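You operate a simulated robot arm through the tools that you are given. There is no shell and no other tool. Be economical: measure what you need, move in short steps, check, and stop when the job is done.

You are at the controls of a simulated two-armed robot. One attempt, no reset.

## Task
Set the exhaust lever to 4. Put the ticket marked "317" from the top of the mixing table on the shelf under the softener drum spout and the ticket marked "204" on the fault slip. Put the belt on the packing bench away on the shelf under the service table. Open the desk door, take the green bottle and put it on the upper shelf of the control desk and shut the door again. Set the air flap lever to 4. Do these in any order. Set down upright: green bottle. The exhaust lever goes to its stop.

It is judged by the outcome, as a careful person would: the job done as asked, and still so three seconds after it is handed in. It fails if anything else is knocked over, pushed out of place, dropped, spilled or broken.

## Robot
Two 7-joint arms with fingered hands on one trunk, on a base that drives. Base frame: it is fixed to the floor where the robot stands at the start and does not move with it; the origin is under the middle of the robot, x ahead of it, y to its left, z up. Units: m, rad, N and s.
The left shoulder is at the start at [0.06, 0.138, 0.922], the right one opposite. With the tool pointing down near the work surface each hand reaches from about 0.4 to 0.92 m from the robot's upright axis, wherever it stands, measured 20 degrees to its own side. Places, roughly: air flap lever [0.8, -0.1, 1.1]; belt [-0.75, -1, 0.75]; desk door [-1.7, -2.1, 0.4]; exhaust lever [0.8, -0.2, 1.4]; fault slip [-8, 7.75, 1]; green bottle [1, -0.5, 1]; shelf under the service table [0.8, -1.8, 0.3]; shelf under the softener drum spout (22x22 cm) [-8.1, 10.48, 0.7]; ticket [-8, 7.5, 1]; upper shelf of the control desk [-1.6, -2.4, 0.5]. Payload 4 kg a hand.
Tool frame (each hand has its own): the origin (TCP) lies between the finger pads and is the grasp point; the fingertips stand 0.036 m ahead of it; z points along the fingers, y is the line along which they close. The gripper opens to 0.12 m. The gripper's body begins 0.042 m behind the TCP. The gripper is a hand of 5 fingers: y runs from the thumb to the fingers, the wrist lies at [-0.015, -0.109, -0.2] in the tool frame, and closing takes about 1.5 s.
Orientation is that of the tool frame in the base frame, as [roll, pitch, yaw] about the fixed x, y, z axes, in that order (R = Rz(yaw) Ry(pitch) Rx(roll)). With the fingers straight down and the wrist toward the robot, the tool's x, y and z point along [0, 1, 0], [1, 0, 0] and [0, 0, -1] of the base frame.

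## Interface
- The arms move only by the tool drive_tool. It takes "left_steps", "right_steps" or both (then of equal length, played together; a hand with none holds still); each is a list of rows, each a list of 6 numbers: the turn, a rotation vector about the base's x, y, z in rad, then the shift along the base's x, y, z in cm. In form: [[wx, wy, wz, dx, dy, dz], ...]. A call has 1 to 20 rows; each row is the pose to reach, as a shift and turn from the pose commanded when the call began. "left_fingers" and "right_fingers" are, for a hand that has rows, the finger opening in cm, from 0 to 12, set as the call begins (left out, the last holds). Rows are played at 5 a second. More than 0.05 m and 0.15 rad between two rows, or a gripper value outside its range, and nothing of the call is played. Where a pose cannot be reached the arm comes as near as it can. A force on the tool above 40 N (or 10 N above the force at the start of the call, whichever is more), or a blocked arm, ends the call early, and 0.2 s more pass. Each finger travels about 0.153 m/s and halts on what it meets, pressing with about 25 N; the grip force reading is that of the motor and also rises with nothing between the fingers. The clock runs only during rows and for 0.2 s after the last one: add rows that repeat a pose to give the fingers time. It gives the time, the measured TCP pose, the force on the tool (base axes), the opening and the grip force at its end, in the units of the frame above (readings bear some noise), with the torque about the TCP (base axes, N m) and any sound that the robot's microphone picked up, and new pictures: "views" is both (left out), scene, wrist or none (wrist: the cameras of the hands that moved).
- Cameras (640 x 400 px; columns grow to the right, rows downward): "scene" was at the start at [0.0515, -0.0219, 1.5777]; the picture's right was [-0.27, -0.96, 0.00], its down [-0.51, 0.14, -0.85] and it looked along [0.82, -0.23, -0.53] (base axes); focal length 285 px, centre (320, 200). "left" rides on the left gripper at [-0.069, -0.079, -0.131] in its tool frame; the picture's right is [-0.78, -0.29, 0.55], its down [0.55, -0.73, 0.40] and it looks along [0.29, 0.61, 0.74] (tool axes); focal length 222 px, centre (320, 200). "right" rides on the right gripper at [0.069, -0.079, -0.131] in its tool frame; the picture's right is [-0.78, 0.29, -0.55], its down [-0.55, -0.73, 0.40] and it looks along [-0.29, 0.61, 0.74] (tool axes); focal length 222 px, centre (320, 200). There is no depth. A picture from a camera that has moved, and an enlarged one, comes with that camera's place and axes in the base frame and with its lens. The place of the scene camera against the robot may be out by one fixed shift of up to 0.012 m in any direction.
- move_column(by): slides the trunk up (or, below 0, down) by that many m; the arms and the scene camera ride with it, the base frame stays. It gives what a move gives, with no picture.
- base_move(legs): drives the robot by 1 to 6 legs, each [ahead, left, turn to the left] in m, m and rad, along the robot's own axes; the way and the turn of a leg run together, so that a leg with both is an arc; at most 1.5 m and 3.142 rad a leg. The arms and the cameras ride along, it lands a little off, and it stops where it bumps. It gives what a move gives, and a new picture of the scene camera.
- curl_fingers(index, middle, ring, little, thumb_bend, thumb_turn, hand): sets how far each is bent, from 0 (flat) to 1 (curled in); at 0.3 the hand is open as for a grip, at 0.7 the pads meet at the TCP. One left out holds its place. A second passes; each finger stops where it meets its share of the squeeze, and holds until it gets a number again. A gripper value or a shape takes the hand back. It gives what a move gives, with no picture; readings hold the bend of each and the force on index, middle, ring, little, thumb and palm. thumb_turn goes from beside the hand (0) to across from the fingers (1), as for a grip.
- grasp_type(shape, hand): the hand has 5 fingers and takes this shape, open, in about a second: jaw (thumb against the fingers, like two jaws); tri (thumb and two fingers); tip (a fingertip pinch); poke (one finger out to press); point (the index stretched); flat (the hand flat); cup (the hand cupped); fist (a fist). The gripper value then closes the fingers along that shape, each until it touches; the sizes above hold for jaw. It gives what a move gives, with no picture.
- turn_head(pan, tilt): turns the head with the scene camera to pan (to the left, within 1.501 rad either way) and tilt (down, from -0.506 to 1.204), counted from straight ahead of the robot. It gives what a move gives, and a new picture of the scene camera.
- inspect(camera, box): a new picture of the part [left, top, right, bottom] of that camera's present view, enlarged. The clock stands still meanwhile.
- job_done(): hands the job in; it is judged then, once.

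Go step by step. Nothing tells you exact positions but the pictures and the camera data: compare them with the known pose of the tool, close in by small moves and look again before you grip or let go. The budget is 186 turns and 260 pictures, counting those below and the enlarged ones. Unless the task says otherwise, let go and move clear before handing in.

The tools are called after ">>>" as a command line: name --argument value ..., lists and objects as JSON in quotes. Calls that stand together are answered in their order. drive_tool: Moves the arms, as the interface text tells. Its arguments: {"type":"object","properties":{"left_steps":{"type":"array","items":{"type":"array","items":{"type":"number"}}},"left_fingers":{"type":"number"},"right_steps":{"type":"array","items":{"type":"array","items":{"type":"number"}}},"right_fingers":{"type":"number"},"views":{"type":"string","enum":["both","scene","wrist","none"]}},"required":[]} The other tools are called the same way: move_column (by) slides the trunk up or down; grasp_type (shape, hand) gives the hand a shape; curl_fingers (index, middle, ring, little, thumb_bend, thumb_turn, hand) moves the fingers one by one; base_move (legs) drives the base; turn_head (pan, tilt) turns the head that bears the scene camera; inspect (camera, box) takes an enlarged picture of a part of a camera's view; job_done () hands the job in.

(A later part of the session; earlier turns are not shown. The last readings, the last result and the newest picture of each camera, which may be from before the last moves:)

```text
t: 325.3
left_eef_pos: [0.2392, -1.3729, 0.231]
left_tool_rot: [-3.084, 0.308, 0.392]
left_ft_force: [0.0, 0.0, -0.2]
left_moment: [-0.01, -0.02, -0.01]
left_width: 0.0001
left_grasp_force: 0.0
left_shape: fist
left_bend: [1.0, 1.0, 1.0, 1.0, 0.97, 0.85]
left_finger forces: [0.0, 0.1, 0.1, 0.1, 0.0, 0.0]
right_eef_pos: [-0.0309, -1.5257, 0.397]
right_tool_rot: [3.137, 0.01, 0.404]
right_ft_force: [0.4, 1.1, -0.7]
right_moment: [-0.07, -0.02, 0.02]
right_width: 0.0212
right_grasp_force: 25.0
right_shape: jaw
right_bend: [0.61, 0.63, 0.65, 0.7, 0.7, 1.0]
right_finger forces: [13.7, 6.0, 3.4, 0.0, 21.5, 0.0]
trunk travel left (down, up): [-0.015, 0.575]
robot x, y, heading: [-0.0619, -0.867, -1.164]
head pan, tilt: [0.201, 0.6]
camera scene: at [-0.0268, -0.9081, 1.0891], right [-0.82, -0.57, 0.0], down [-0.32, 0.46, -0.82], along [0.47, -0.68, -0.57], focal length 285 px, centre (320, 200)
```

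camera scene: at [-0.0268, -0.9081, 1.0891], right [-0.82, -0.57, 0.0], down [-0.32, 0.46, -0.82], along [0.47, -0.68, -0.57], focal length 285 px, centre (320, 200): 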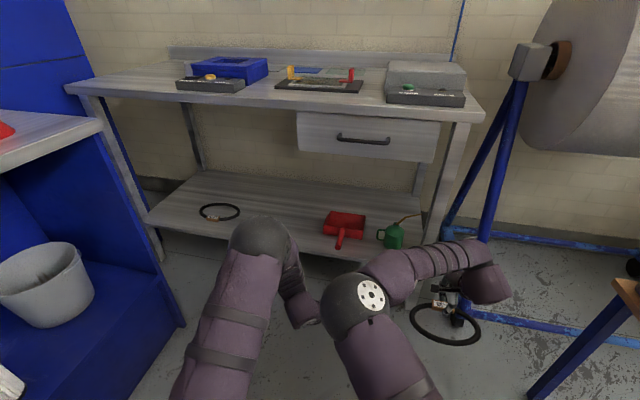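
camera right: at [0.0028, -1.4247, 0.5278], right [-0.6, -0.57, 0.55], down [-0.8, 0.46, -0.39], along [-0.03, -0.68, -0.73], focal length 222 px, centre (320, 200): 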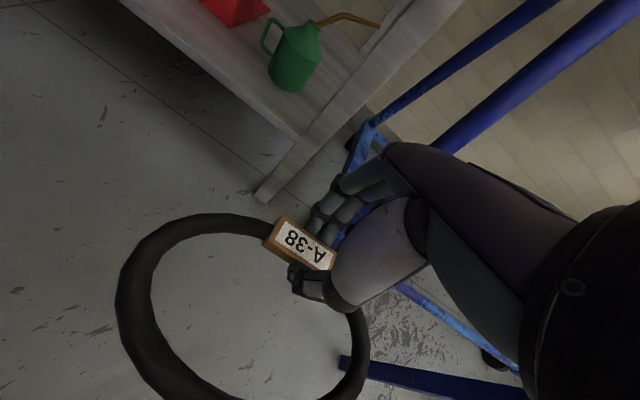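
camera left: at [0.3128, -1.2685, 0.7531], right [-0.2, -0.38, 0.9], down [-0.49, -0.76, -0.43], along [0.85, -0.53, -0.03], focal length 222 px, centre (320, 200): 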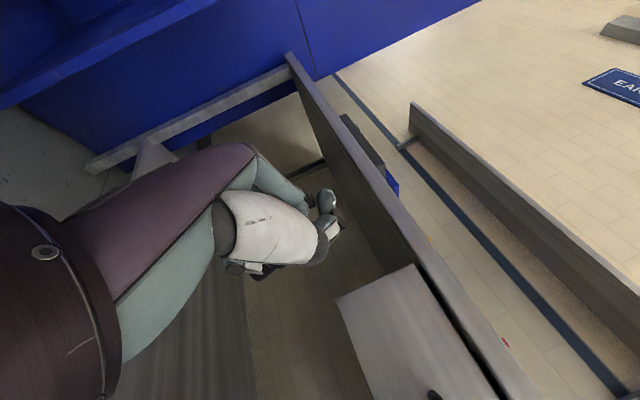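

The left arm is narrow now. I bring the right hand toward the middle too, where it can go lower, and lift the left hand out of the shelf's way.

>>> drive_tool --right_steps '[[0, 0, 0, 2, 0.9, 0], [0, 0, 0, 4, 1.7, 0], [0, 0, 0, 6, 2.6, 0], [0, 0, 0, 8, 3.4, 0], [0, 0, 0, 10, 4.3, 0], [0, 0, 0, 12, 5.1, 0], [0, 0, 0, 12, 5.1, -3], [0, 0, 0, 12, 5.1, -5], [0, 0, 0, 12, 5.1, -5]]' --left_steps '[[0, 0, 0, 1, 0.4, 3], [0, 0, 0, 2, 0.8, 6], [0, 0, 0, 3, 1.2, 9], [0, 0, 0, 4, 1.6, 12], [0, 0, 0, 5, 2, 15], [0, 0, 0, 6, 2.4, 18], [0, 0, 0, 6, 2.4, 21], [0, 0, 0, 6, 2.4, 24], [0, 0, 0, 6, 2.4, 26]]' --views "scene"

```text
t: 327.3
left_eef_pos: [0.2988, -1.3506, 0.492]
left_tool_rot: [-3.084, 0.308, 0.394]
left_ft_force: [0.0, 0.0, 0.3]
left_moment: [0.0, -0.01, 0.05]
left_width: 0.0
left_grasp_force: 0.1
left_shape: fist
left_bend: [1.0, 1.0, 1.0, 1.0, 0.97, 0.85]
left_finger forces: [0.1, 0.1, 0.1, 0.0, 0.1, 0.0]
right_eef_pos: [0.0879, -1.4745, 0.3478]
right_tool_rot: [3.139, 0.01, 0.405]
right_ft_force: [0.2, -0.9, -0.1]
right_moment: [-0.06, 0.0, 0.0]
right_width: 0.0212
right_grasp_force: 24.9
right_shape: jaw
right_bend: [0.61, 0.63, 0.65, 0.7, 0.7, 1.0]
right_finger forces: [13.7, 5.9, 3.4, 0.0, 21.4, 0.0]
trunk travel left (down, up): [-0.015, 0.575]
robot x, y, heading: [-0.0621, -0.8693, -1.165]
head pan, tilt: [0.201, 0.6]
camera scene: at [-0.0269, -0.9082, 1.0891], right [-0.82, -0.57, 0.0], down [-0.32, 0.46, -0.82], along [0.47, -0.68, -0.57], focal length 285 px, centre (320, 200)
```

scene: 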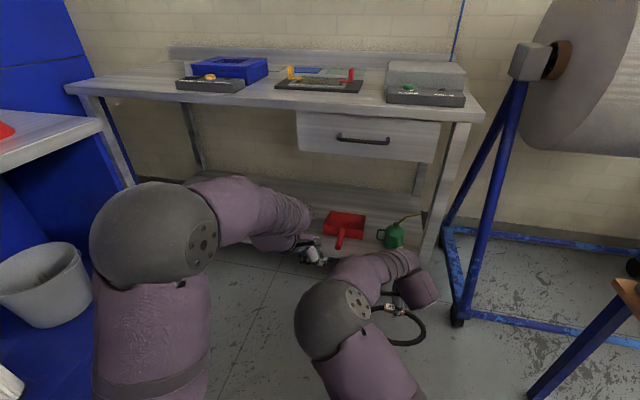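

The right hand now reaches down to z 0.35. I pull the left hand back and lower so its elbow stays narrow.

>>> drive_tool --left_steps '[[0, 0, 0, -1, 0, -4], [0, 0, 0, -2, 1, -8], [0, 0, 0, -3, 3, -12], [0, 0, 0, -5, 6, -14], [0, 0, 0, -7, 9, -14], [0, 0, 0, -9, 12, -14], [0, 0, 0, -9, 12, -14]]' --views "scene"

```text
t: 328.9
left_eef_pos: [0.2086, -1.2294, 0.3504]
left_tool_rot: [-3.088, 0.308, 0.391]
left_ft_force: [-0.2, 0.1, 0.1]
left_moment: [-0.04, -0.04, 0.01]
left_width: 0.0001
left_grasp_force: 0.1
left_shape: fist
left_bend: [1.0, 1.0, 1.0, 1.0, 0.97, 0.85]
left_finger forces: [0.0, 0.0, 0.0, 0.0, 0.0, 0.0]
right_eef_pos: [0.0864, -1.4751, 0.3498]
right_tool_rot: [3.138, 0.008, 0.405]
right_ft_force: [-0.6, -0.8, -1.0]
right_moment: [-0.06, -0.02, 0.0]
right_width: 0.021
right_grasp_force: 24.8
right_shape: jaw
right_bend: [0.61, 0.63, 0.65, 0.7, 0.7, 1.0]
right_finger forces: [13.9, 5.9, 3.4, 0.0, 21.4, 0.0]
trunk travel left (down, up): [-0.015, 0.575]
robot x, y, heading: [-0.0623, -0.8648, -1.168]
head pan, tilt: [0.201, 0.6]
camera scene: at [-0.027, -0.9081, 1.0891], right [-0.82, -0.57, 0.0], down [-0.32, 0.46, -0.82], along [0.47, -0.68, -0.57], focal length 285 px, centre (320, 200)
```

scene: 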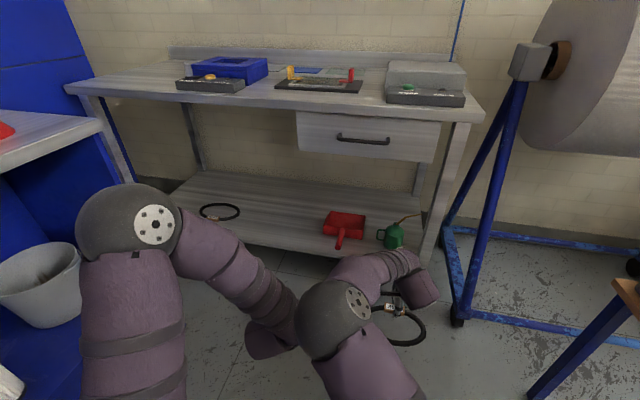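

Now I turn left by 0.7 rad and advance, the belt passing above the shelf's front edge between dustpan and the other belt.

>>> drive_tool --right_steps '[[0, 0, 0, 0, 0, 3], [0, 0, 0, 0, 0, 5]]' --views "none"

>>> base_move --legs '[[0, 0, 0.7], [0.2, -0.11, 0]]'

>>> turn_head --pan -0.3 --tilt 0.7

```text
t: 329.5
left_eef_pos: [0.2077, -1.2301, 0.3493]
left_tool_rot: [-3.085, 0.308, 0.391]
left_ft_force: [0.9, 0.1, -0.1]
left_moment: [0.01, 0.0, 0.0]
left_width: 0.0004
left_grasp_force: 0.0
left_shape: fist
left_bend: [1.0, 1.0, 1.0, 1.0, 0.97, 0.85]
left_finger forces: [0.1, 0.1, 0.0, 0.0, 0.0, 0.0]
right_eef_pos: [0.0872, -1.4747, 0.3979]
right_tool_rot: [-3.142, 0.008, 0.406]
right_ft_force: [0.0, -0.1, -1.1]
right_moment: [-0.06, 0.01, 0.02]
right_width: 0.0209
right_grasp_force: 24.3
right_shape: jaw
right_bend: [0.61, 0.63, 0.65, 0.7, 0.7, 1.0]
right_finger forces: [13.7, 5.8, 3.4, 0.0, 21.4, 0.1]
trunk travel left (down, up): [-0.015, 0.575]
robot x, y, heading: [-0.0612, -0.8665, -1.165]
head pan, tilt: [0.201, 0.6]
```

```text
t: 333.1
left_eef_pos: [0.5106, -1.1612, 0.3497]
left_tool_rot: [-3.085, 0.308, 1.091]
left_ft_force: [-0.4, -0.3, -0.8]
left_moment: [-0.01, 0.0, 0.0]
left_width: 0.0
left_grasp_force: 0.0
left_shape: fist
left_bend: [1.0, 1.0, 1.0, 1.0, 0.97, 0.85]
left_finger forces: [0.0, 0.0, 0.1, 0.0, 0.0, 0.0]
right_eef_pos: [0.5753, -1.4261, 0.3984]
right_tool_rot: [3.139, 0.008, 1.105]
right_ft_force: [-0.1, -0.1, -1.2]
right_moment: [-0.02, -0.03, -0.02]
right_width: 0.021
right_grasp_force: 25.2
right_shape: jaw
right_bend: [0.61, 0.63, 0.65, 0.7, 0.7, 1.0]
right_finger forces: [13.4, 5.8, 3.5, 0.0, 20.8, 0.1]
trunk travel left (down, up): [-0.015, 0.575]
robot x, y, heading: [0.0666, -1.0569, -0.474]
head pan, tilt: [0.201, 0.6]
camera scene: at [0.1244, -1.0626, 1.0891], right [-0.26, -0.96, 0.0], down [-0.55, 0.15, -0.82], along [0.8, -0.22, -0.57], focal length 285 px, centre (320, 200)
```

scene: 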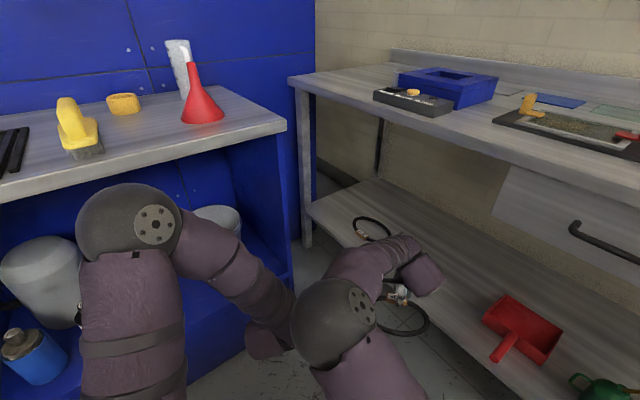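

```text
t: 334.0
left_eef_pos: [0.5108, -1.1611, 0.3492]
left_tool_rot: [-3.084, 0.308, 1.091]
left_ft_force: [0.1, 0.1, -0.1]
left_moment: [-0.03, -0.03, 0.01]
left_width: 0.0
left_grasp_force: 0.1
left_shape: fist
left_bend: [1.0, 1.0, 1.0, 1.0, 0.97, 0.85]
left_finger forces: [0.0, 0.0, 0.0, 0.0, 0.1, 0.1]
right_eef_pos: [0.5757, -1.4265, 0.399]
right_tool_rot: [3.14, 0.008, 1.105]
right_ft_force: [-0.8, 0.0, -0.4]
right_moment: [-0.01, -0.03, 0.01]
right_width: 0.0211
right_grasp_force: 24.8
right_shape: jaw
right_bend: [0.61, 0.63, 0.65, 0.7, 0.7, 1.0]
right_finger forces: [13.4, 5.7, 3.4, 0.0, 20.9, 0.1]
trunk travel left (down, up): [-0.015, 0.575]
robot x, y, heading: [0.0664, -1.0553, -0.469]
head pan, tilt: [-0.3, 0.7]
camera scene: at [0.1004, -1.0982, 1.0805], right [-0.69, -0.72, 0.0], down [-0.46, 0.45, -0.76], along [0.55, -0.53, -0.64], focal length 285 px, centre (320, 200)
```

scene: 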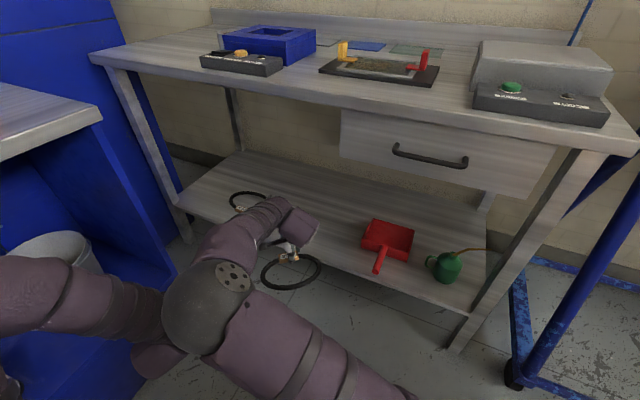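

The belt hovers just in front of the shelf, between the other belt and the dustpan. I advance the base and then reach in.

>>> base_move --legs '[[0.18, -0.1, 0]]'

>>> drive_tool --right_steps '[[0, 0, 0, 1.7, -2.9, 0], [0, 0, 0, 3.4, -5.8, 0], [0, 0, 0, 5.1, -8.7, 0], [0, 0, 0, 6.8, -11.6, 0], [0, 0, 0, 6.8, -11.6, -2], [0, 0, 0, 6.8, -11.6, -2]]'

```text
t: 335.6
left_eef_pos: [0.6297, -1.3317, 0.3495]
left_tool_rot: [-3.085, 0.307, 1.092]
left_ft_force: [0.3, 0.3, 0.0]
left_moment: [-0.01, -0.04, -0.01]
left_width: 0.0
left_grasp_force: 0.0
left_shape: fist
left_bend: [1.0, 1.0, 1.0, 1.0, 0.97, 0.85]
left_finger forces: [0.0, 0.0, 0.0, 0.1, 0.0, 0.0]
right_eef_pos: [0.6948, -1.5959, 0.3981]
right_tool_rot: [3.138, 0.008, 1.104]
right_ft_force: [-0.9, -0.8, -1.5]
right_moment: [-0.05, -0.04, 0.01]
right_width: 0.0209
right_grasp_force: 24.9
right_shape: jaw
right_bend: [0.61, 0.63, 0.65, 0.7, 0.7, 1.0]
right_finger forces: [13.5, 5.6, 3.4, 0.0, 20.8, 0.0]
trunk travel left (down, up): [-0.015, 0.575]
robot x, y, heading: [0.1894, -1.2279, -0.468]
head pan, tilt: [-0.3, 0.7]
camera scene: at [0.2188, -1.27, 1.0805], right [-0.69, -0.72, 0.0], down [-0.46, 0.45, -0.76], along [0.55, -0.53, -0.64], focal length 285 px, centre (320, 200)
```

scene: 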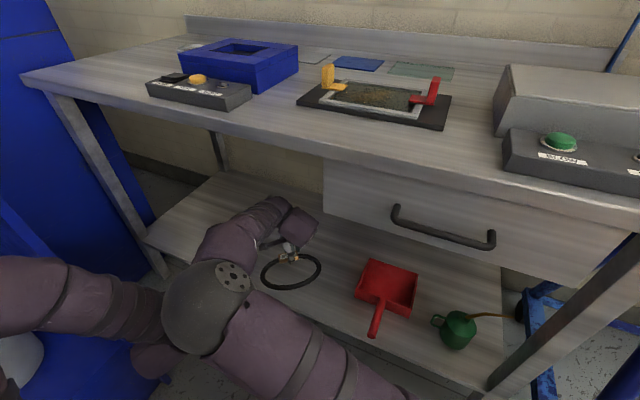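

```text
t: 337.0
left_eef_pos: [0.6291, -1.3335, 0.3496]
left_tool_rot: [-3.084, 0.309, 1.091]
left_ft_force: [1.1, 0.3, -0.6]
left_moment: [0.01, -0.02, -0.03]
left_width: 0.0
left_grasp_force: 0.0
left_shape: fist
left_bend: [1.0, 1.0, 1.0, 1.0, 0.97, 0.85]
left_finger forces: [0.0, 0.1, 0.0, 0.0, 0.0, 0.0]
right_eef_pos: [0.7446, -1.679, 0.4033]
right_tool_rot: [3.138, 0.008, 1.105]
right_ft_force: [0.3, -0.6, -0.8]
right_moment: [-0.03, -0.06, -0.03]
right_width: 0.021
right_grasp_force: 25.3
right_shape: jaw
right_bend: [0.61, 0.63, 0.66, 0.7, 0.7, 1.0]
right_finger forces: [13.3, 5.6, 3.5, 0.0, 20.6, 0.1]
right hand out of reach, approached as far as the arm can: row 3, 4, 5, 6
trunk travel left (down, up): [-0.015, 0.575]
robot x, y, heading: [0.1884, -1.2287, -0.466]
head pan, tilt: [-0.3, 0.7]
camera scene: at [0.2188, -1.27, 1.0805], right [-0.69, -0.72, 0.0], down [-0.46, 0.45, -0.76], along [0.55, -0.53, -0.64], focal length 285 px, centre (320, 200)
camera right: at [0.7042, -1.58, 0.5335], right [-0.09, -0.83, 0.56], down [-0.9, -0.17, -0.39], along [0.42, -0.54, -0.73], focal length 222 px, centre (320, 200)
```

scene: 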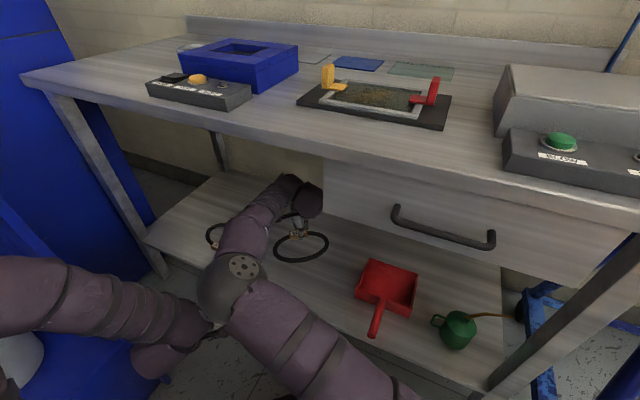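
right: 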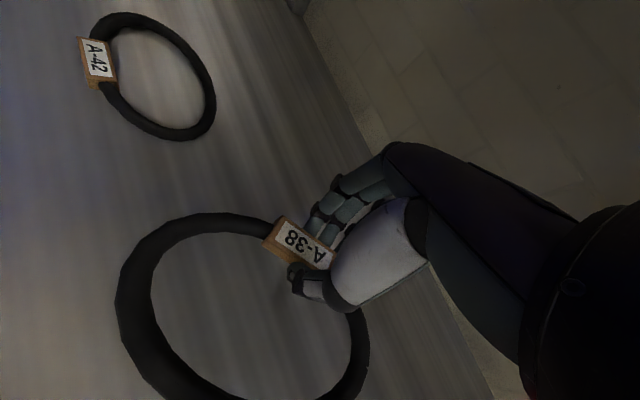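

The belt is over the shelf but the arm cannot go lower when stretched. I draw the arm back to where it can reach low, lower it, and let the base make up the distance.

>>> drive_tool --right_steps '[[0, 0, 0, -1.7, 2.9, 0], [0, 0, 0, -3.4, 5.8, 0], [0, 0, 0, -5.1, 8.7, 0], [0, 0, 0, -6.8, 11.6, 0], [0, 0, 0, -6.8, 11.6, -2], [0, 0, 0, -6.8, 11.6, -4], [0, 0, 0, -6.8, 11.6, -4]]' --views "none"

>>> base_move --legs '[[0.08, -0.068, 0]]'

```text
t: 338.6
left_eef_pos: [0.6294, -1.333, 0.3498]
left_tool_rot: [-3.084, 0.308, 1.093]
left_ft_force: [1.2, 0.3, 0.4]
left_moment: [-0.03, -0.02, 0.0]
left_width: 0.0001
left_grasp_force: 0.1
left_shape: fist
left_bend: [1.0, 1.0, 1.0, 1.0, 0.97, 0.85]
left_finger forces: [0.0, 0.1, 0.1, 0.0, 0.1, 0.0]
right_eef_pos: [0.6792, -1.561, 0.3652]
right_tool_rot: [3.141, 0.01, 1.105]
right_ft_force: [0.5, 1.0, -1.6]
right_moment: [-0.05, -0.02, -0.02]
right_width: 0.0207
right_grasp_force: 25.3
right_shape: jaw
right_bend: [0.61, 0.63, 0.66, 0.7, 0.7, 1.0]
right_finger forces: [13.2, 5.7, 3.9, 0.0, 21.3, 0.1]
trunk travel left (down, up): [-0.015, 0.575]
robot x, y, heading: [0.1907, -1.2267, -0.464]
head pan, tilt: [-0.3, 0.7]
```

```text
t: 339.8
left_eef_pos: [0.6709, -1.4298, 0.3497]
left_tool_rot: [-3.085, 0.309, 1.092]
left_ft_force: [0.1, 0.0, 0.6]
left_moment: [0.01, 0.0, -0.04]
left_width: 0.0
left_grasp_force: 0.0
left_shape: fist
left_bend: [1.0, 1.0, 1.0, 1.0, 0.97, 0.85]
left_finger forces: [0.0, 0.1, 0.0, 0.0, 0.0, 0.1]
right_eef_pos: [0.7212, -1.6559, 0.366]
right_tool_rot: [3.141, 0.008, 1.106]
right_ft_force: [0.9, 0.5, -0.9]
right_moment: [-0.03, -0.04, 0.02]
right_width: 0.0209
right_grasp_force: 25.2
right_shape: jaw
right_bend: [0.61, 0.63, 0.66, 0.7, 0.7, 1.0]
right_finger forces: [13.1, 5.5, 3.8, 0.1, 21.3, 0.0]
trunk travel left (down, up): [-0.015, 0.575]
robot x, y, heading: [0.2315, -1.3231, -0.468]
head pan, tilt: [-0.3, 0.7]
camera scene: at [0.2604, -1.3665, 1.0805], right [-0.69, -0.72, 0.0], down [-0.46, 0.45, -0.76], along [0.55, -0.53, -0.64], focal length 285 px, centre (320, 200)
```

scene: 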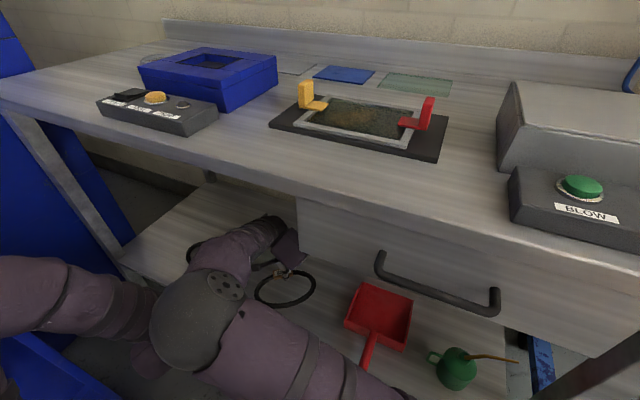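

I use the last 1.5 cm of the trunk and ask the arm for a few centimetres more.

>>> move_column --by -0.015

>>> drive_tool --right_steps '[[0, 0, 0, 0, 0, -1.5], [0, 0, 0, 0, 0, -3], [0, 0, 0, 0.8, 1.6, -4.5], [0, 0, 0, 1.6, 3.2, -6], [0, 0, 0, 1.6, 3.2, -6]]' --views "wrist"

```text
t: 340.4
left_eef_pos: [0.6712, -1.4285, 0.3342]
left_tool_rot: [-3.084, 0.309, 1.091]
left_ft_force: [-0.4, 0.2, 0.5]
left_moment: [0.0, -0.03, 0.01]
left_width: 0.0
left_grasp_force: 0.0
left_shape: fist
left_bend: [1.0, 1.0, 1.0, 1.0, 0.97, 0.85]
left_finger forces: [0.1, 0.1, 0.0, 0.0, 0.1, 0.1]
right_eef_pos: [0.7215, -1.6561, 0.3507]
right_tool_rot: [3.139, 0.009, 1.108]
right_ft_force: [-0.2, 0.6, -1.1]
right_moment: [-0.03, -0.05, -0.01]
right_width: 0.0212
right_grasp_force: 25.2
right_shape: jaw
right_bend: [0.61, 0.63, 0.66, 0.7, 0.7, 1.0]
right_finger forces: [13.2, 5.4, 3.8, 0.0, 21.4, 0.0]
trunk travel left (down, up): [0.0, 0.59]
robot x, y, heading: [0.2309, -1.3224, -0.464]
head pan, tilt: [-0.3, 0.7]
```

```text
t: 341.8
left_eef_pos: [0.6702, -1.4298, 0.3355]
left_tool_rot: [-3.088, 0.308, 1.091]
left_ft_force: [-0.6, 0.8, 0.9]
left_moment: [-0.01, -0.02, -0.02]
left_width: 0.0
left_grasp_force: 0.0
left_shape: fist
left_bend: [1.0, 1.0, 1.0, 1.0, 0.97, 0.85]
left_finger forces: [0.1, 0.0, 0.0, 0.1, 0.1, 0.0]
right_eef_pos: [0.7384, -1.6281, 0.2961]
right_tool_rot: [3.125, 0.013, 1.102]
right_ft_force: [-4.9, 0.7, 19.6]
right_moment: [0.31, 0.42, 0.01]
right_width: 0.0235
right_grasp_force: 25.3
right_shape: jaw
right_bend: [0.61, 0.63, 0.66, 0.7, 0.71, 1.0]
right_finger forces: [15.2, 6.0, 4.9, 0.0, 37.0, 0.0]
trunk travel left (down, up): [0.0, 0.59]
robot x, y, heading: [0.2294, -1.3196, -0.463]
head pan, tilt: [-0.3, 0.7]
stopped in row 5 (right hand): the force on the tool passed its limit at 41 N (the readings are from after the stop); the commanded pose is now the measured one
camera right: at [0.6988, -1.5273, 0.4249], right [-0.1, -0.82, 0.56], down [-0.9, -0.17, -0.4], along [0.42, -0.55, -0.72], focal length 222 px, centre (320, 200)
```

right: 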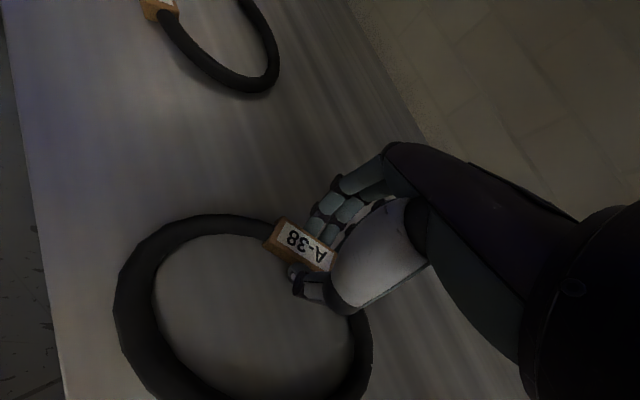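

The belt touches the shelf, fully on it. I release and lift the hand straight up.

>>> drive_tool --right_steps '[[0, 0, 0, 0, 0, 0.3], [0, 0, 0, 0, 0, 0.3], [0, 0, 0, 0, 0, 0.3], [0, 0, 0, 0, 0, 0.3], [0, 0, 0, 0, 0, 0.3]]' --right_fingers 9 --views "none"

>>> drive_tool --right_steps '[[0, 0, 0, 0, 0, 3], [0, 0, 0, 0, 0, 6], [0, 0, 0, 0, 0, 9], [0, 0, 0, 0, 0, 11]]'

```text
t: 343.0
left_eef_pos: [0.6708, -1.4294, 0.3349]
left_tool_rot: [-3.087, 0.308, 1.092]
left_ft_force: [1.4, -0.4, 0.2]
left_moment: [-0.04, 0.02, -0.01]
left_width: 0.0
left_grasp_force: 0.1
left_shape: fist
left_bend: [1.0, 1.0, 1.0, 1.0, 0.97, 0.85]
left_finger forces: [0.0, 0.0, 0.0, 0.1, 0.0, 0.1]
right_eef_pos: [0.7365, -1.6265, 0.2961]
right_tool_rot: [3.13, 0.012, 1.103]
right_ft_force: [2.8, -2.3, 8.0]
right_moment: [0.19, 0.33, -0.03]
right_width: 0.0885
right_grasp_force: 0.2
right_shape: jaw
right_bend: [0.33, 0.37, 0.35, 0.56, 0.41, 0.99]
right_finger forces: [0.0, 0.0, 0.0, 0.0, 9.0, 0.0]
trunk travel left (down, up): [0.0, 0.59]
robot x, y, heading: [0.2273, -1.3226, -0.464]
head pan, tilt: [-0.3, 0.7]
```

```text
t: 344.0
left_eef_pos: [0.6717, -1.429, 0.3351]
left_tool_rot: [-3.086, 0.31, 1.093]
left_ft_force: [0.5, -0.4, 0.5]
left_moment: [-0.02, 0.0, 0.0]
left_width: 0.0
left_grasp_force: 0.0
left_shape: fist
left_bend: [1.0, 1.0, 1.0, 1.0, 0.97, 0.85]
left_finger forces: [0.0, 0.1, 0.1, 0.0, 0.0, 0.1]
right_eef_pos: [0.737, -1.6261, 0.4066]
right_tool_rot: [3.131, 0.01, 1.1]
right_ft_force: [-0.6, -0.4, -0.9]
right_moment: [-0.01, 0.0, 0.01]
right_width: 0.0899
right_grasp_force: 0.2
right_shape: jaw
right_bend: [0.33, 0.36, 0.35, 0.56, 0.4, 0.99]
right_finger forces: [0.0, 0.1, 0.1, 0.1, 0.0, 0.0]
trunk travel left (down, up): [0.0, 0.59]
robot x, y, heading: [0.2305, -1.3244, -0.465]
head pan, tilt: [-0.3, 0.7]
camera scene: at [0.2602, -1.3667, 1.0654], right [-0.69, -0.72, 0.0], down [-0.46, 0.45, -0.76], along [0.55, -0.53, -0.64], focal length 285 px, centre (320, 200)
camera right: at [0.6988, -1.5262, 0.5352], right [-0.1, -0.82, 0.56], down [-0.9, -0.16, -0.4], along [0.42, -0.54, -0.73], focal length 222 px, centre (320, 200)
```

scene: 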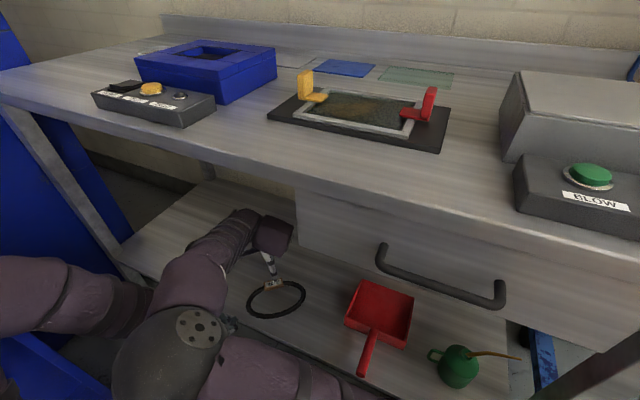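
right: 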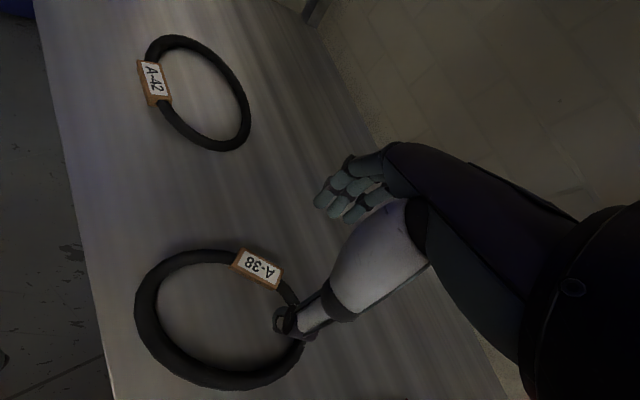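

The belt lies flat on the shelf beside the other one. I back out, raise the trunk and set off toward the mixing table.

>>> base_move --legs '[[-0.28, 0.24, 0]]'

>>> move_column --by 0.4

>>> move_column --by 0.15

>>> turn_head --pan -0.5 --tilt 0.5

```text
t: 346.3
left_eef_pos: [0.5293, -1.0894, 0.3348]
left_tool_rot: [-3.085, 0.31, 1.095]
left_ft_force: [-0.1, 0.6, 0.2]
left_moment: [0.0, 0.0, -0.02]
left_width: 0.0002
left_grasp_force: 0.0
left_shape: fist
left_bend: [1.0, 1.0, 1.0, 1.0, 0.97, 0.85]
left_finger forces: [0.0, 0.0, 0.0, 0.0, 0.0, 0.1]
right_eef_pos: [0.5969, -1.2855, 0.4059]
right_tool_rot: [3.132, 0.013, 1.108]
right_ft_force: [0.1, -0.7, 0.0]
right_moment: [0.01, 0.03, 0.0]
right_width: 0.0901
right_grasp_force: 0.1
right_shape: jaw
right_bend: [0.33, 0.36, 0.35, 0.56, 0.4, 0.99]
right_finger forces: [0.0, 0.0, 0.1, 0.0, 0.0, 0.0]
trunk travel left (down, up): [0.0, 0.59]
robot x, y, heading: [0.0891, -0.9882, -0.462]
head pan, tilt: [-0.3, 0.7]
camera scene: at [0.1174, -1.0278, 1.0655], right [-0.69, -0.72, 0.0], down [-0.47, 0.44, -0.76], along [0.55, -0.53, -0.64], focal length 285 px, centre (320, 200)
```

scene: 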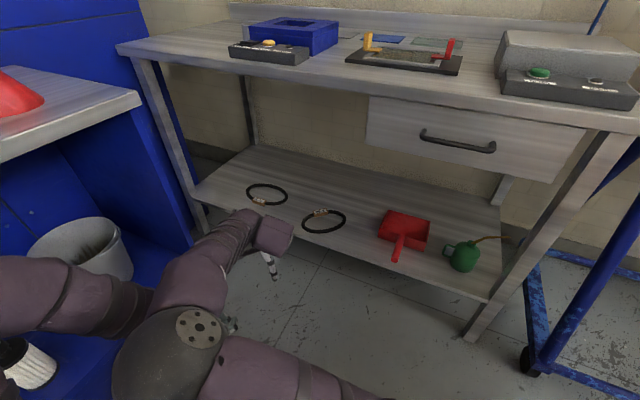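

```text
t: 350.1
left_eef_pos: [0.5279, -1.0884, 0.7353]
left_tool_rot: [-3.086, 0.308, 1.094]
left_ft_force: [0.4, -0.6, -0.7]
left_moment: [0.01, 0.0, 0.03]
left_width: 0.0
left_grasp_force: 0.1
left_shape: fist
left_bend: [1.0, 1.0, 1.0, 1.0, 0.97, 0.85]
left_finger forces: [0.0, 0.0, 0.0, 0.1, 0.0, 0.0]
right_eef_pos: [0.5966, -1.2845, 0.8064]
right_tool_rot: [3.13, 0.012, 1.105]
right_ft_force: [0.4, -0.4, 0.0]
right_moment: [-0.01, -0.02, -0.02]
right_width: 0.09
right_grasp_force: 0.0
right_shape: jaw
right_bend: [0.33, 0.36, 0.35, 0.56, 0.4, 0.99]
right_finger forces: [0.1, 0.0, 0.0, 0.0, 0.1, 0.1]
trunk travel left (down, up): [-0.4, 0.19]
robot x, y, heading: [0.0872, -0.9888, -0.465]
head pan, tilt: [-0.3, 0.7]
```

```text
t: 351.9
left_eef_pos: [0.5274, -1.0882, 0.8854]
left_tool_rot: [-3.085, 0.309, 1.096]
left_ft_force: [-0.1, -0.6, -0.8]
left_moment: [-0.04, 0.02, 0.01]
left_width: 0.0
left_grasp_force: 0.1
left_shape: fist
left_bend: [1.0, 1.0, 1.0, 1.0, 0.97, 0.85]
left_finger forces: [0.0, 0.0, 0.0, 0.0, 0.0, 0.0]
right_eef_pos: [0.596, -1.2851, 0.955]
right_tool_rot: [3.133, 0.012, 1.107]
right_ft_force: [0.5, 1.0, 0.3]
right_moment: [0.03, 0.03, -0.02]
right_width: 0.0897
right_grasp_force: 0.0
right_shape: jaw
right_bend: [0.33, 0.36, 0.35, 0.56, 0.4, 0.99]
right_finger forces: [0.0, 0.1, 0.1, 0.0, 0.0, 0.0]
trunk travel left (down, up): [-0.55, 0.04]
robot x, y, heading: [0.0888, -0.985, -0.463]
head pan, tilt: [-0.3, 0.7]
```

```text
t: 352.6
left_eef_pos: [0.5295, -1.0874, 0.8846]
left_tool_rot: [-3.084, 0.309, 1.096]
left_ft_force: [0.5, 0.2, 0.2]
left_moment: [-0.02, -0.01, -0.04]
left_width: 0.0
left_grasp_force: 0.1
left_shape: fist
left_bend: [1.0, 1.0, 1.0, 1.0, 0.97, 0.85]
left_finger forces: [0.0, 0.0, 0.0, 0.0, 0.0, 0.0]
right_eef_pos: [0.5965, -1.2852, 0.9568]
right_tool_rot: [3.131, 0.013, 1.106]
right_ft_force: [0.1, -0.8, -0.1]
right_moment: [0.0, 0.0, -0.02]
right_width: 0.09
right_grasp_force: 0.0
right_shape: jaw
right_bend: [0.33, 0.36, 0.35, 0.56, 0.4, 0.99]
right_finger forces: [0.0, 0.0, 0.0, 0.0, 0.0, 0.1]
trunk travel left (down, up): [-0.55, 0.04]
robot x, y, heading: [0.0883, -0.9835, -0.46]
head pan, tilt: [-0.499, 0.499]
camera scene: at [0.1082, -1.0437, 1.6331], right [-0.82, -0.57, 0.0], down [-0.28, 0.39, -0.88], along [0.5, -0.72, -0.48], focal length 285 px, centre (320, 200)
```

scene: 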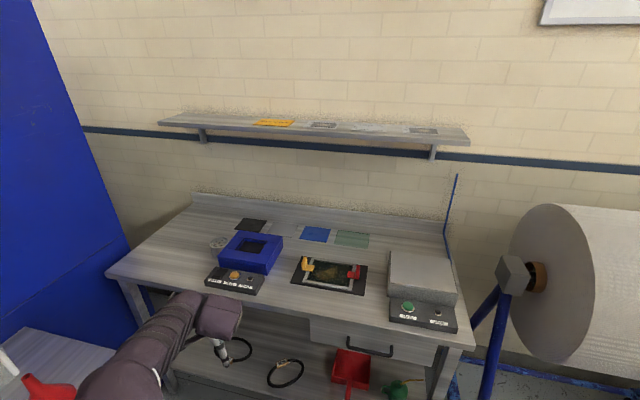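

Both belts are seen on the shelf. I lift the hands and drive back to the aisle.

>>> drive_tool --left_steps '[[0, 0, 0, 0, 0, 4], [0, 0, 0, 0, 0, 8], [0, 0, 0, 0, 0, 12], [0, 0, 0, 0, 0, 16], [0, 0, 0, 0, 0, 20]]' --right_steps '[[0, 0, 0, 0, 0, 4], [0, 0, 0, 0, 0, 8], [0, 0, 0, 0, 0, 12], [0, 0, 0, 0, 0, 15], [0, 0, 0, 0, 0, 15]]' --views "none"

>>> base_move --legs '[[-0.36, 0.25, 0], [0, 0, 0.86], [0.03, 1.45, 0], [0.1, 0.08, 0], [0, 0, 2.7]]'

>>> turn_head --pan 0.0 --tilt 0.35

```text
t: 353.8
left_eef_pos: [0.5361, -1.08, 1.0816]
left_tool_rot: [-3.072, 0.31, 1.133]
left_ft_force: [-4.7, -8.0, 4.4]
left_moment: [0.7, -0.44, 0.12]
left_width: 0.0
left_grasp_force: 0.1
left_shape: fist
left_bend: [1.0, 1.0, 1.0, 1.0, 0.97, 0.85]
left_finger forces: [0.1, 0.1, 0.1, 0.1, 0.0, 0.0]
right_eef_pos: [0.5972, -1.2865, 1.1055]
right_tool_rot: [3.131, 0.011, 1.107]
right_ft_force: [0.1, 0.2, -0.4]
right_moment: [-0.03, 0.1, 0.0]
right_width: 0.09
right_grasp_force: 0.0
right_shape: jaw
right_bend: [0.33, 0.36, 0.35, 0.56, 0.4, 0.99]
right_finger forces: [0.1, 0.1, 0.0, 0.2, 0.0, 0.0]
trunk travel left (down, up): [-0.55, 0.04]
robot x, y, heading: [0.0868, -0.9844, -0.461]
head pan, tilt: [-0.499, 0.499]
```

```text
t: 372.8
left_eef_pos: [-1.0441, 0.7648, 1.0861]
left_tool_rot: [-3.084, 0.309, -1.609]
left_ft_force: [0.0, -0.1, 0.7]
left_moment: [-0.01, 0.03, 0.02]
left_width: 0.0
left_grasp_force: 0.1
left_shape: fist
left_bend: [1.0, 1.0, 1.0, 1.0, 0.97, 0.85]
left_finger forces: [0.0, 0.0, 0.0, 0.0, 0.0, 0.0]
right_eef_pos: [-1.1889, 0.914, 1.1048]
right_tool_rot: [3.131, 0.012, -1.601]
right_ft_force: [-0.2, 0.7, -0.6]
right_moment: [0.0, -0.02, -0.02]
right_width: 0.0902
right_grasp_force: 0.1
right_shape: jaw
right_bend: [0.33, 0.36, 0.35, 0.56, 0.4, 0.99]
right_finger forces: [0.0, 0.0, 0.0, 0.1, 0.0, 0.0]
trunk travel left (down, up): [-0.55, 0.04]
robot x, y, heading: [-0.5981, 0.8529, 3.12]
head pan, tilt: [-0.499, 0.499]
camera scene: at [-0.6535, 0.9019, 1.6332], right [0.5, 0.86, 0.0], down [0.41, -0.24, -0.88], along [-0.76, 0.44, -0.48], focal length 285 px, centre (320, 200)
```

scene: 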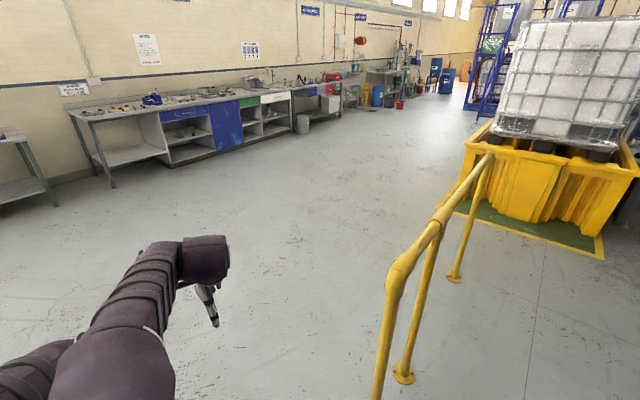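

```text
t: 373.7
left_eef_pos: [-1.0429, 0.7647, 1.0867]
left_tool_rot: [-3.086, 0.307, -1.61]
left_ft_force: [0.0, -0.8, 0.1]
left_moment: [-0.01, 0.01, -0.02]
left_width: 0.0
left_grasp_force: 0.0
left_shape: fist
left_bend: [1.0, 1.0, 1.0, 1.0, 0.97, 0.85]
left_finger forces: [0.0, 0.0, 0.1, 0.0, 0.0, 0.1]
right_eef_pos: [-1.1886, 0.9157, 1.1061]
right_tool_rot: [3.131, 0.011, -1.601]
right_ft_force: [-0.5, -0.3, 0.3]
right_moment: [0.0, -0.01, 0.0]
right_width: 0.0899
right_grasp_force: 0.0
right_shape: jaw
right_bend: [0.33, 0.36, 0.35, 0.56, 0.4, 0.99]
right_finger forces: [0.0, 0.0, 0.0, 0.1, 0.0, 0.0]
trunk travel left (down, up): [-0.55, 0.04]
robot x, y, heading: [-0.6027, 0.8587, 3.115]
head pan, tilt: [0.0, 0.351]
camera scene: at [-0.6679, 0.8589, 1.6469], right [0.03, 1.0, 0.0], down [0.34, -0.01, -0.94], along [-0.94, 0.03, -0.34], focal length 285 px, centre (320, 200)
```

scene: 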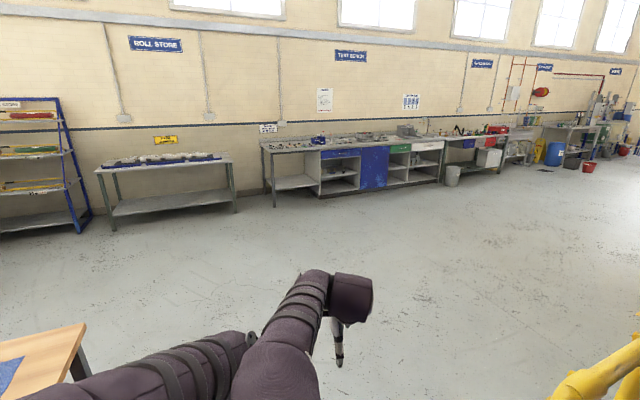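

The hall opens along the wall stations. I drive out into the aisle, turn along it and go on toward the mixing table.

>>> base_move --legs '[[1.45, 0, 0], [1.25, 0, 0], [0, 0, -1.145], [1.48, 0, 0], [1.48, 0, 0], [1.48, 0, 0]]'

```text
t: 410.8
left_eef_pos: [-5.3808, 5.347, 1.0856]
left_tool_rot: [-3.083, 0.308, -2.766]
left_ft_force: [-0.7, -0.6, 0.1]
left_moment: [0.0, 0.02, -0.03]
left_width: 0.0003
left_grasp_force: 0.0
left_shape: fist
left_bend: [1.0, 1.0, 1.0, 1.0, 0.97, 0.85]
left_finger forces: [0.1, 0.0, 0.1, 0.0, 0.1, 0.1]
right_eef_pos: [-5.302, 5.5399, 1.1059]
right_tool_rot: [3.131, 0.013, -2.755]
right_ft_force: [-0.2, 1.1, 0.1]
right_moment: [0.01, 0.0, -0.03]
right_width: 0.0898
right_grasp_force: 0.1
right_shape: jaw
right_bend: [0.33, 0.36, 0.35, 0.56, 0.4, 0.99]
right_finger forces: [0.0, 0.1, 0.1, 0.0, 0.0, 0.0]
trunk travel left (down, up): [-0.55, 0.04]
robot x, y, heading: [-5.1196, 4.9765, 1.96]
head pan, tilt: [0.0, 0.351]
camera scene: at [-5.1479, 5.0374, 1.6469], right [0.93, 0.38, 0.0], down [0.13, -0.32, -0.94], along [-0.36, 0.87, -0.34], focal length 285 px, centre (320, 200)
```

scene: 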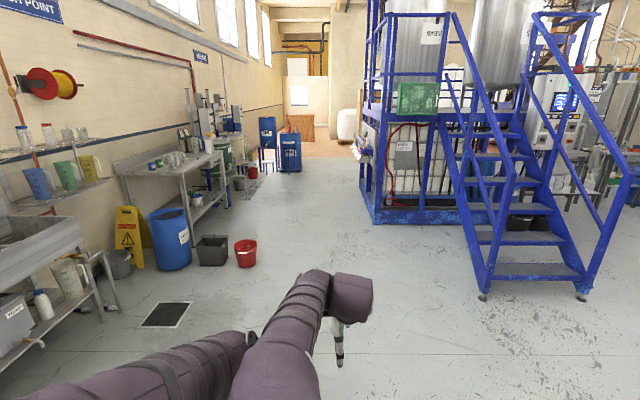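

The mixing table is the steel table at left ahead; I pass the buckets in the aisle, then turn to face it.

>>> base_move --legs '[[1.45, 0, 0], [1.45, 0, 0], [0.6, 0, 0], [0, 0, 1.58], [0.6, 0, 0]]'

```text
t: 434.5
left_eef_pos: [-7.3363, 7.7415, 1.0867]
left_tool_rot: [-3.085, 0.308, -1.217]
left_ft_force: [-0.1, 1.0, 0.1]
left_moment: [-0.02, 0.0, -0.01]
left_width: 0.0
left_grasp_force: 0.1
left_shape: fist
left_bend: [1.0, 1.0, 1.0, 1.0, 0.97, 0.85]
left_finger forces: [0.0, 0.0, 0.0, 0.0, 0.0, 0.1]
right_eef_pos: [-7.5255, 7.8241, 1.1054]
right_tool_rot: [3.13, 0.013, -1.206]
right_ft_force: [0.1, -0.5, -0.9]
right_moment: [0.01, 0.0, -0.01]
right_width: 0.0898
right_grasp_force: 0.0
right_shape: jaw
right_bend: [0.33, 0.36, 0.35, 0.56, 0.4, 0.99]
right_finger forces: [0.0, 0.1, 0.0, 0.0, 0.0, 0.0]
trunk travel left (down, up): [-0.55, 0.04]
robot x, y, heading: [-6.9613, 7.9959, -2.777]
head pan, tilt: [0.0, 0.351]
camera scene: at [-7.0238, 7.9745, 1.6468], right [-0.36, 0.93, 0.0], down [0.32, 0.12, -0.94], along [-0.88, -0.34, -0.34], focal length 285 px, centre (320, 200)
```

scene: 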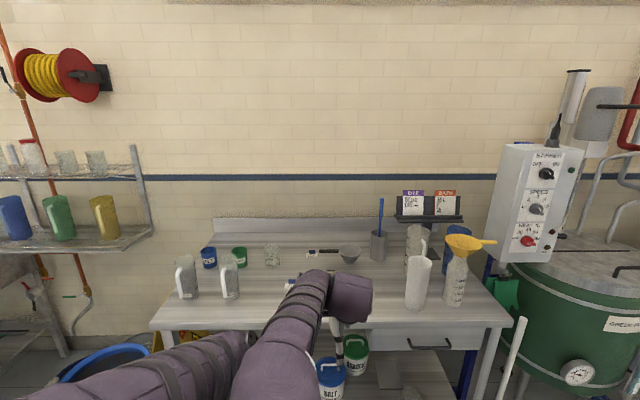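

>>> drive_tool --right_steps '[[0, 0, 0, -1, 4, 0], [0, 0, 0, -2, 8, 0], [0, 0, 0, -4, 12, 0], [0, 0, 0, -5, 16, 0], [0, 0, 0, -6, 20, 0]]' --views "none"

>>> turn_head --pan 0.0 --tilt 0.6

```text
t: 435.7
left_eef_pos: [-7.3354, 7.7414, 1.0871]
left_tool_rot: [-3.084, 0.308, -1.217]
left_ft_force: [0.3, 0.0, -0.1]
left_moment: [-0.03, 0.0, 0.02]
left_width: 0.0003
left_grasp_force: 0.1
left_shape: fist
left_bend: [1.0, 1.0, 1.0, 1.0, 0.97, 0.85]
left_finger forces: [0.0, 0.0, 0.0, 0.1, 0.0, 0.0]
right_eef_pos: [-7.5897, 8.0257, 1.1045]
right_tool_rot: [3.131, 0.01, -1.206]
right_ft_force: [-0.9, 0.2, -0.6]
right_moment: [-0.01, 0.0, 0.03]
right_width: 0.0899
right_grasp_force: 0.1
right_shape: jaw
right_bend: [0.33, 0.36, 0.35, 0.56, 0.4, 0.99]
right_finger forces: [0.1, 0.0, 0.1, 0.0, 0.0, 0.0]
trunk travel left (down, up): [-0.55, 0.04]
robot x, y, heading: [-6.9575, 7.9952, -2.775]
head pan, tilt: [0.0, 0.351]
```

```text
t: 436.5
left_eef_pos: [-7.3354, 7.7426, 1.0862]
left_tool_rot: [-3.085, 0.308, -1.216]
left_ft_force: [0.0, -0.2, -0.5]
left_moment: [0.01, -0.05, 0.02]
left_width: 0.0002
left_grasp_force: 0.1
left_shape: fist
left_bend: [1.0, 1.0, 1.0, 1.0, 0.97, 0.85]
left_finger forces: [0.0, 0.0, 0.0, 0.0, 0.0, 0.1]
right_eef_pos: [-7.5893, 8.023, 1.1054]
right_tool_rot: [3.13, 0.012, -1.206]
right_ft_force: [0.0, -0.1, -0.4]
right_moment: [0.01, -0.06, 0.0]
right_width: 0.0898
right_grasp_force: 0.2
right_shape: jaw
right_bend: [0.33, 0.36, 0.35, 0.56, 0.4, 0.99]
right_finger forces: [0.0, 0.0, 0.0, 0.0, 0.1, 0.1]
trunk travel left (down, up): [-0.55, 0.04]
robot x, y, heading: [-6.9598, 7.997, -2.778]
head pan, tilt: [0.0, 0.6]
camera scene: at [-7.0188, 7.9767, 1.6242], right [-0.36, 0.93, 0.0], down [0.53, 0.2, -0.83], along [-0.77, -0.3, -0.56], focal length 285 px, centre (320, 200)
```

scene: 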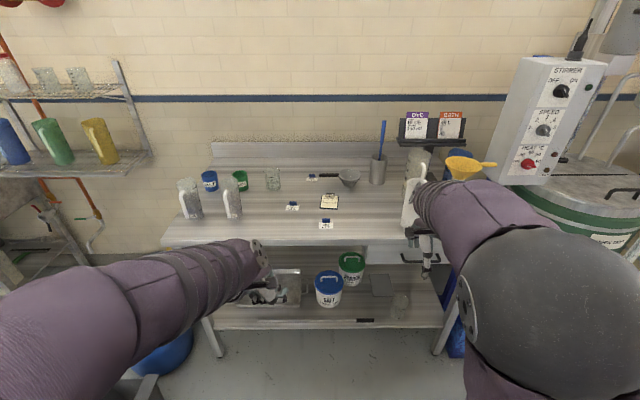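

>>> inspect --camera "scene" --box '[270, 160, 370, 240]'

>>> inspect --camera "scene" --box '[380, 100, 480, 170]'

```text
5.00 times, centred on (320, 200) of scene
camera zoom: at [-7.0188, 7.9767, 1.6242], right [-0.36, 0.93, 0.0], down [0.53, 0.2, -0.83], along [-0.77, -0.3, -0.56], focal length 1424 px, centre (320, 200)
```

zoom: 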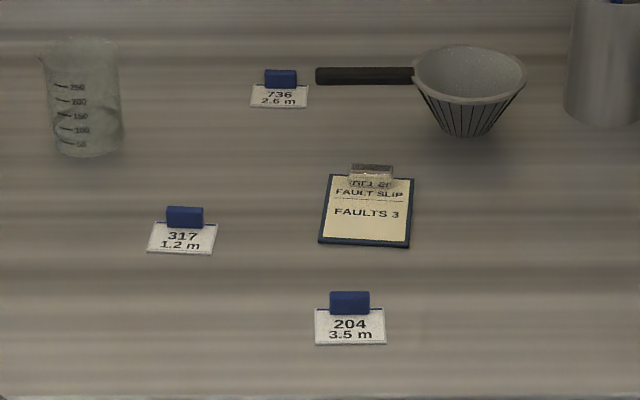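

```text
5.71 times, centred on (430, 135) of scene
camera zoom: at [-7.0188, 7.9767, 1.6242], right [-0.36, 0.93, 0.0], down [0.53, 0.2, -0.83], along [-0.77, -0.3, -0.56], focal length 1628 px, centre (-309, 571)
```

zoom: 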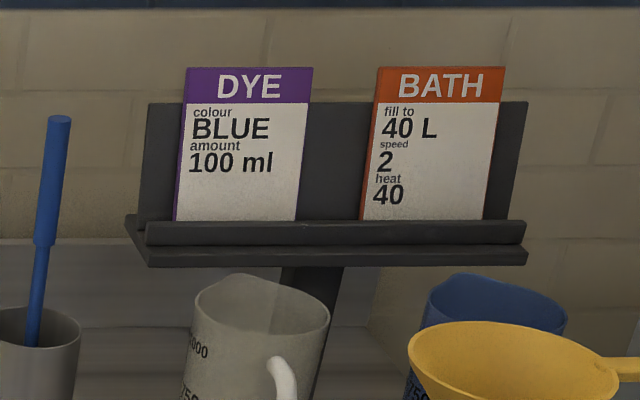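

The tickets 317 and 204 with blue clips, and the fault slip clipboard, are on the table. I first set the trunk to working height, bring the right hand inward, and drive closer.

>>> drive_tool --right_steps '[[0, 0, 0, 1.3, -4, 2], [0, 0, 0, 2.6, -8, 4], [0, 0, 0, 3.4, -10.5, 5]]' --left_steps '[[-0.1, -0.036, 0, 0, 0, 1], [-0.2, -0.072, 0, 0, 0, 2], [-0.289, -0.107, 0, 0, 0, 3]]' --views "none"

>>> base_move --legs '[[0.34, 0.12, 0.035]]'

>>> turn_head --pan 0.0 --tilt 0.85

```text
t: 437.3
left_eef_pos: [-7.3354, 7.7399, 1.1149]
left_tool_rot: [-3.076, 0.029, -1.216]
left_ft_force: [0.3, -0.4, 0.5]
left_moment: [0.03, 0.0, 0.02]
left_width: 0.0002
left_grasp_force: 0.0
left_shape: fist
left_bend: [1.0, 1.0, 1.0, 1.0, 0.97, 0.85]
left_finger forces: [0.0, 0.0, 0.1, 0.0, 0.0, 0.0]
right_eef_pos: [-7.5532, 7.9188, 1.1548]
right_tool_rot: [3.13, 0.012, -1.207]
right_ft_force: [0.0, 0.2, -0.1]
right_moment: [0.01, 0.0, -0.03]
right_width: 0.0902
right_grasp_force: 0.0
right_shape: jaw
right_bend: [0.33, 0.36, 0.35, 0.56, 0.4, 0.99]
right_finger forces: [0.0, 0.0, 0.0, 0.0, 0.0, 0.1]
trunk travel left (down, up): [-0.55, 0.04]
robot x, y, heading: [-6.9599, 7.9946, -2.776]
head pan, tilt: [0.0, 0.6]
```

```text
t: 439.6
left_eef_pos: [-7.5994, 7.4905, 1.1137]
left_tool_rot: [-3.074, 0.03, -1.184]
left_ft_force: [0.0, 0.3, -0.2]
left_moment: [0.01, -0.02, 0.03]
left_width: 0.0
left_grasp_force: 0.1
left_shape: fist
left_bend: [1.0, 1.0, 1.0, 1.0, 0.97, 0.85]
left_finger forces: [0.0, 0.0, 0.0, 0.0, 0.1, 0.0]
right_eef_pos: [-7.8231, 7.6615, 1.1558]
right_tool_rot: [3.135, 0.012, -1.175]
right_ft_force: [0.2, 0.4, 0.0]
right_moment: [0.03, -0.04, 0.01]
right_width: 0.0898
right_grasp_force: 0.0
right_shape: jaw
right_bend: [0.33, 0.36, 0.35, 0.56, 0.4, 0.99]
right_finger forces: [0.1, 0.0, 0.0, 0.1, 0.1, 0.0]
trunk travel left (down, up): [-0.55, 0.04]
robot x, y, heading: [-7.2292, 7.7558, -2.74]
head pan, tilt: [0.0, 0.6]
camera scene: at [-7.2899, 7.7353, 1.6241], right [-0.39, 0.92, 0.0], down [0.52, 0.22, -0.82], along [-0.76, -0.32, -0.57], focal length 285 px, centre (320, 200)
```

scene: 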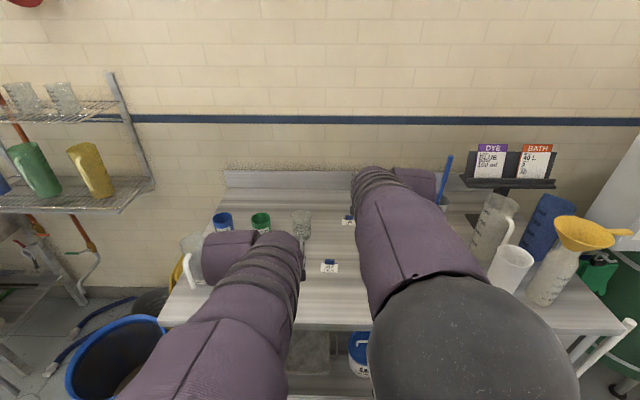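

```text
t: 440.4
left_eef_pos: [-7.598, 7.4916, 1.1139]
left_tool_rot: [-3.076, 0.032, -1.184]
left_ft_force: [-0.6, 0.7, 0.3]
left_moment: [-0.04, -0.01, -0.04]
left_width: 0.0
left_grasp_force: 0.1
left_shape: fist
left_bend: [1.0, 1.0, 1.0, 1.0, 0.97, 0.85]
left_finger forces: [0.0, 0.1, 0.0, 0.0, 0.0, 0.0]
right_eef_pos: [-7.8215, 7.6631, 1.1543]
right_tool_rot: [3.131, 0.012, -1.176]
right_ft_force: [0.7, -0.1, -0.7]
right_moment: [0.01, -0.04, -0.04]
right_width: 0.0898
right_grasp_force: 0.1
right_shape: jaw
right_bend: [0.33, 0.36, 0.35, 0.56, 0.4, 0.99]
right_finger forces: [0.1, 0.1, 0.1, 0.1, 0.0, 0.0]
trunk travel left (down, up): [-0.55, 0.04]
robot x, y, heading: [-7.2295, 7.7584, -2.741]
head pan, tilt: [0.0, 0.85]
camera scene: at [-7.2797, 7.74, 1.6033], right [-0.39, 0.92, 0.0], down [0.69, 0.29, -0.66], along [-0.61, -0.26, -0.75], focal length 285 px, centre (320, 200)
```

scene: 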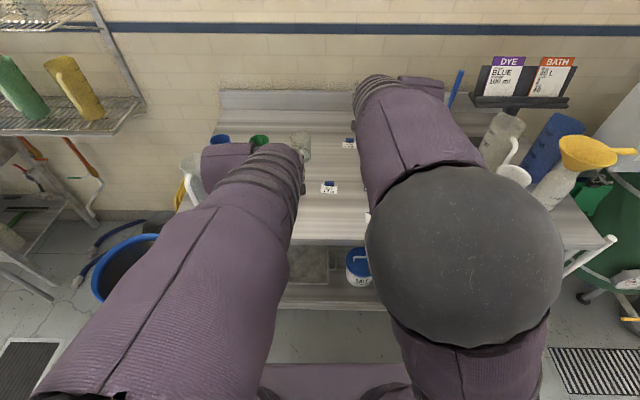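

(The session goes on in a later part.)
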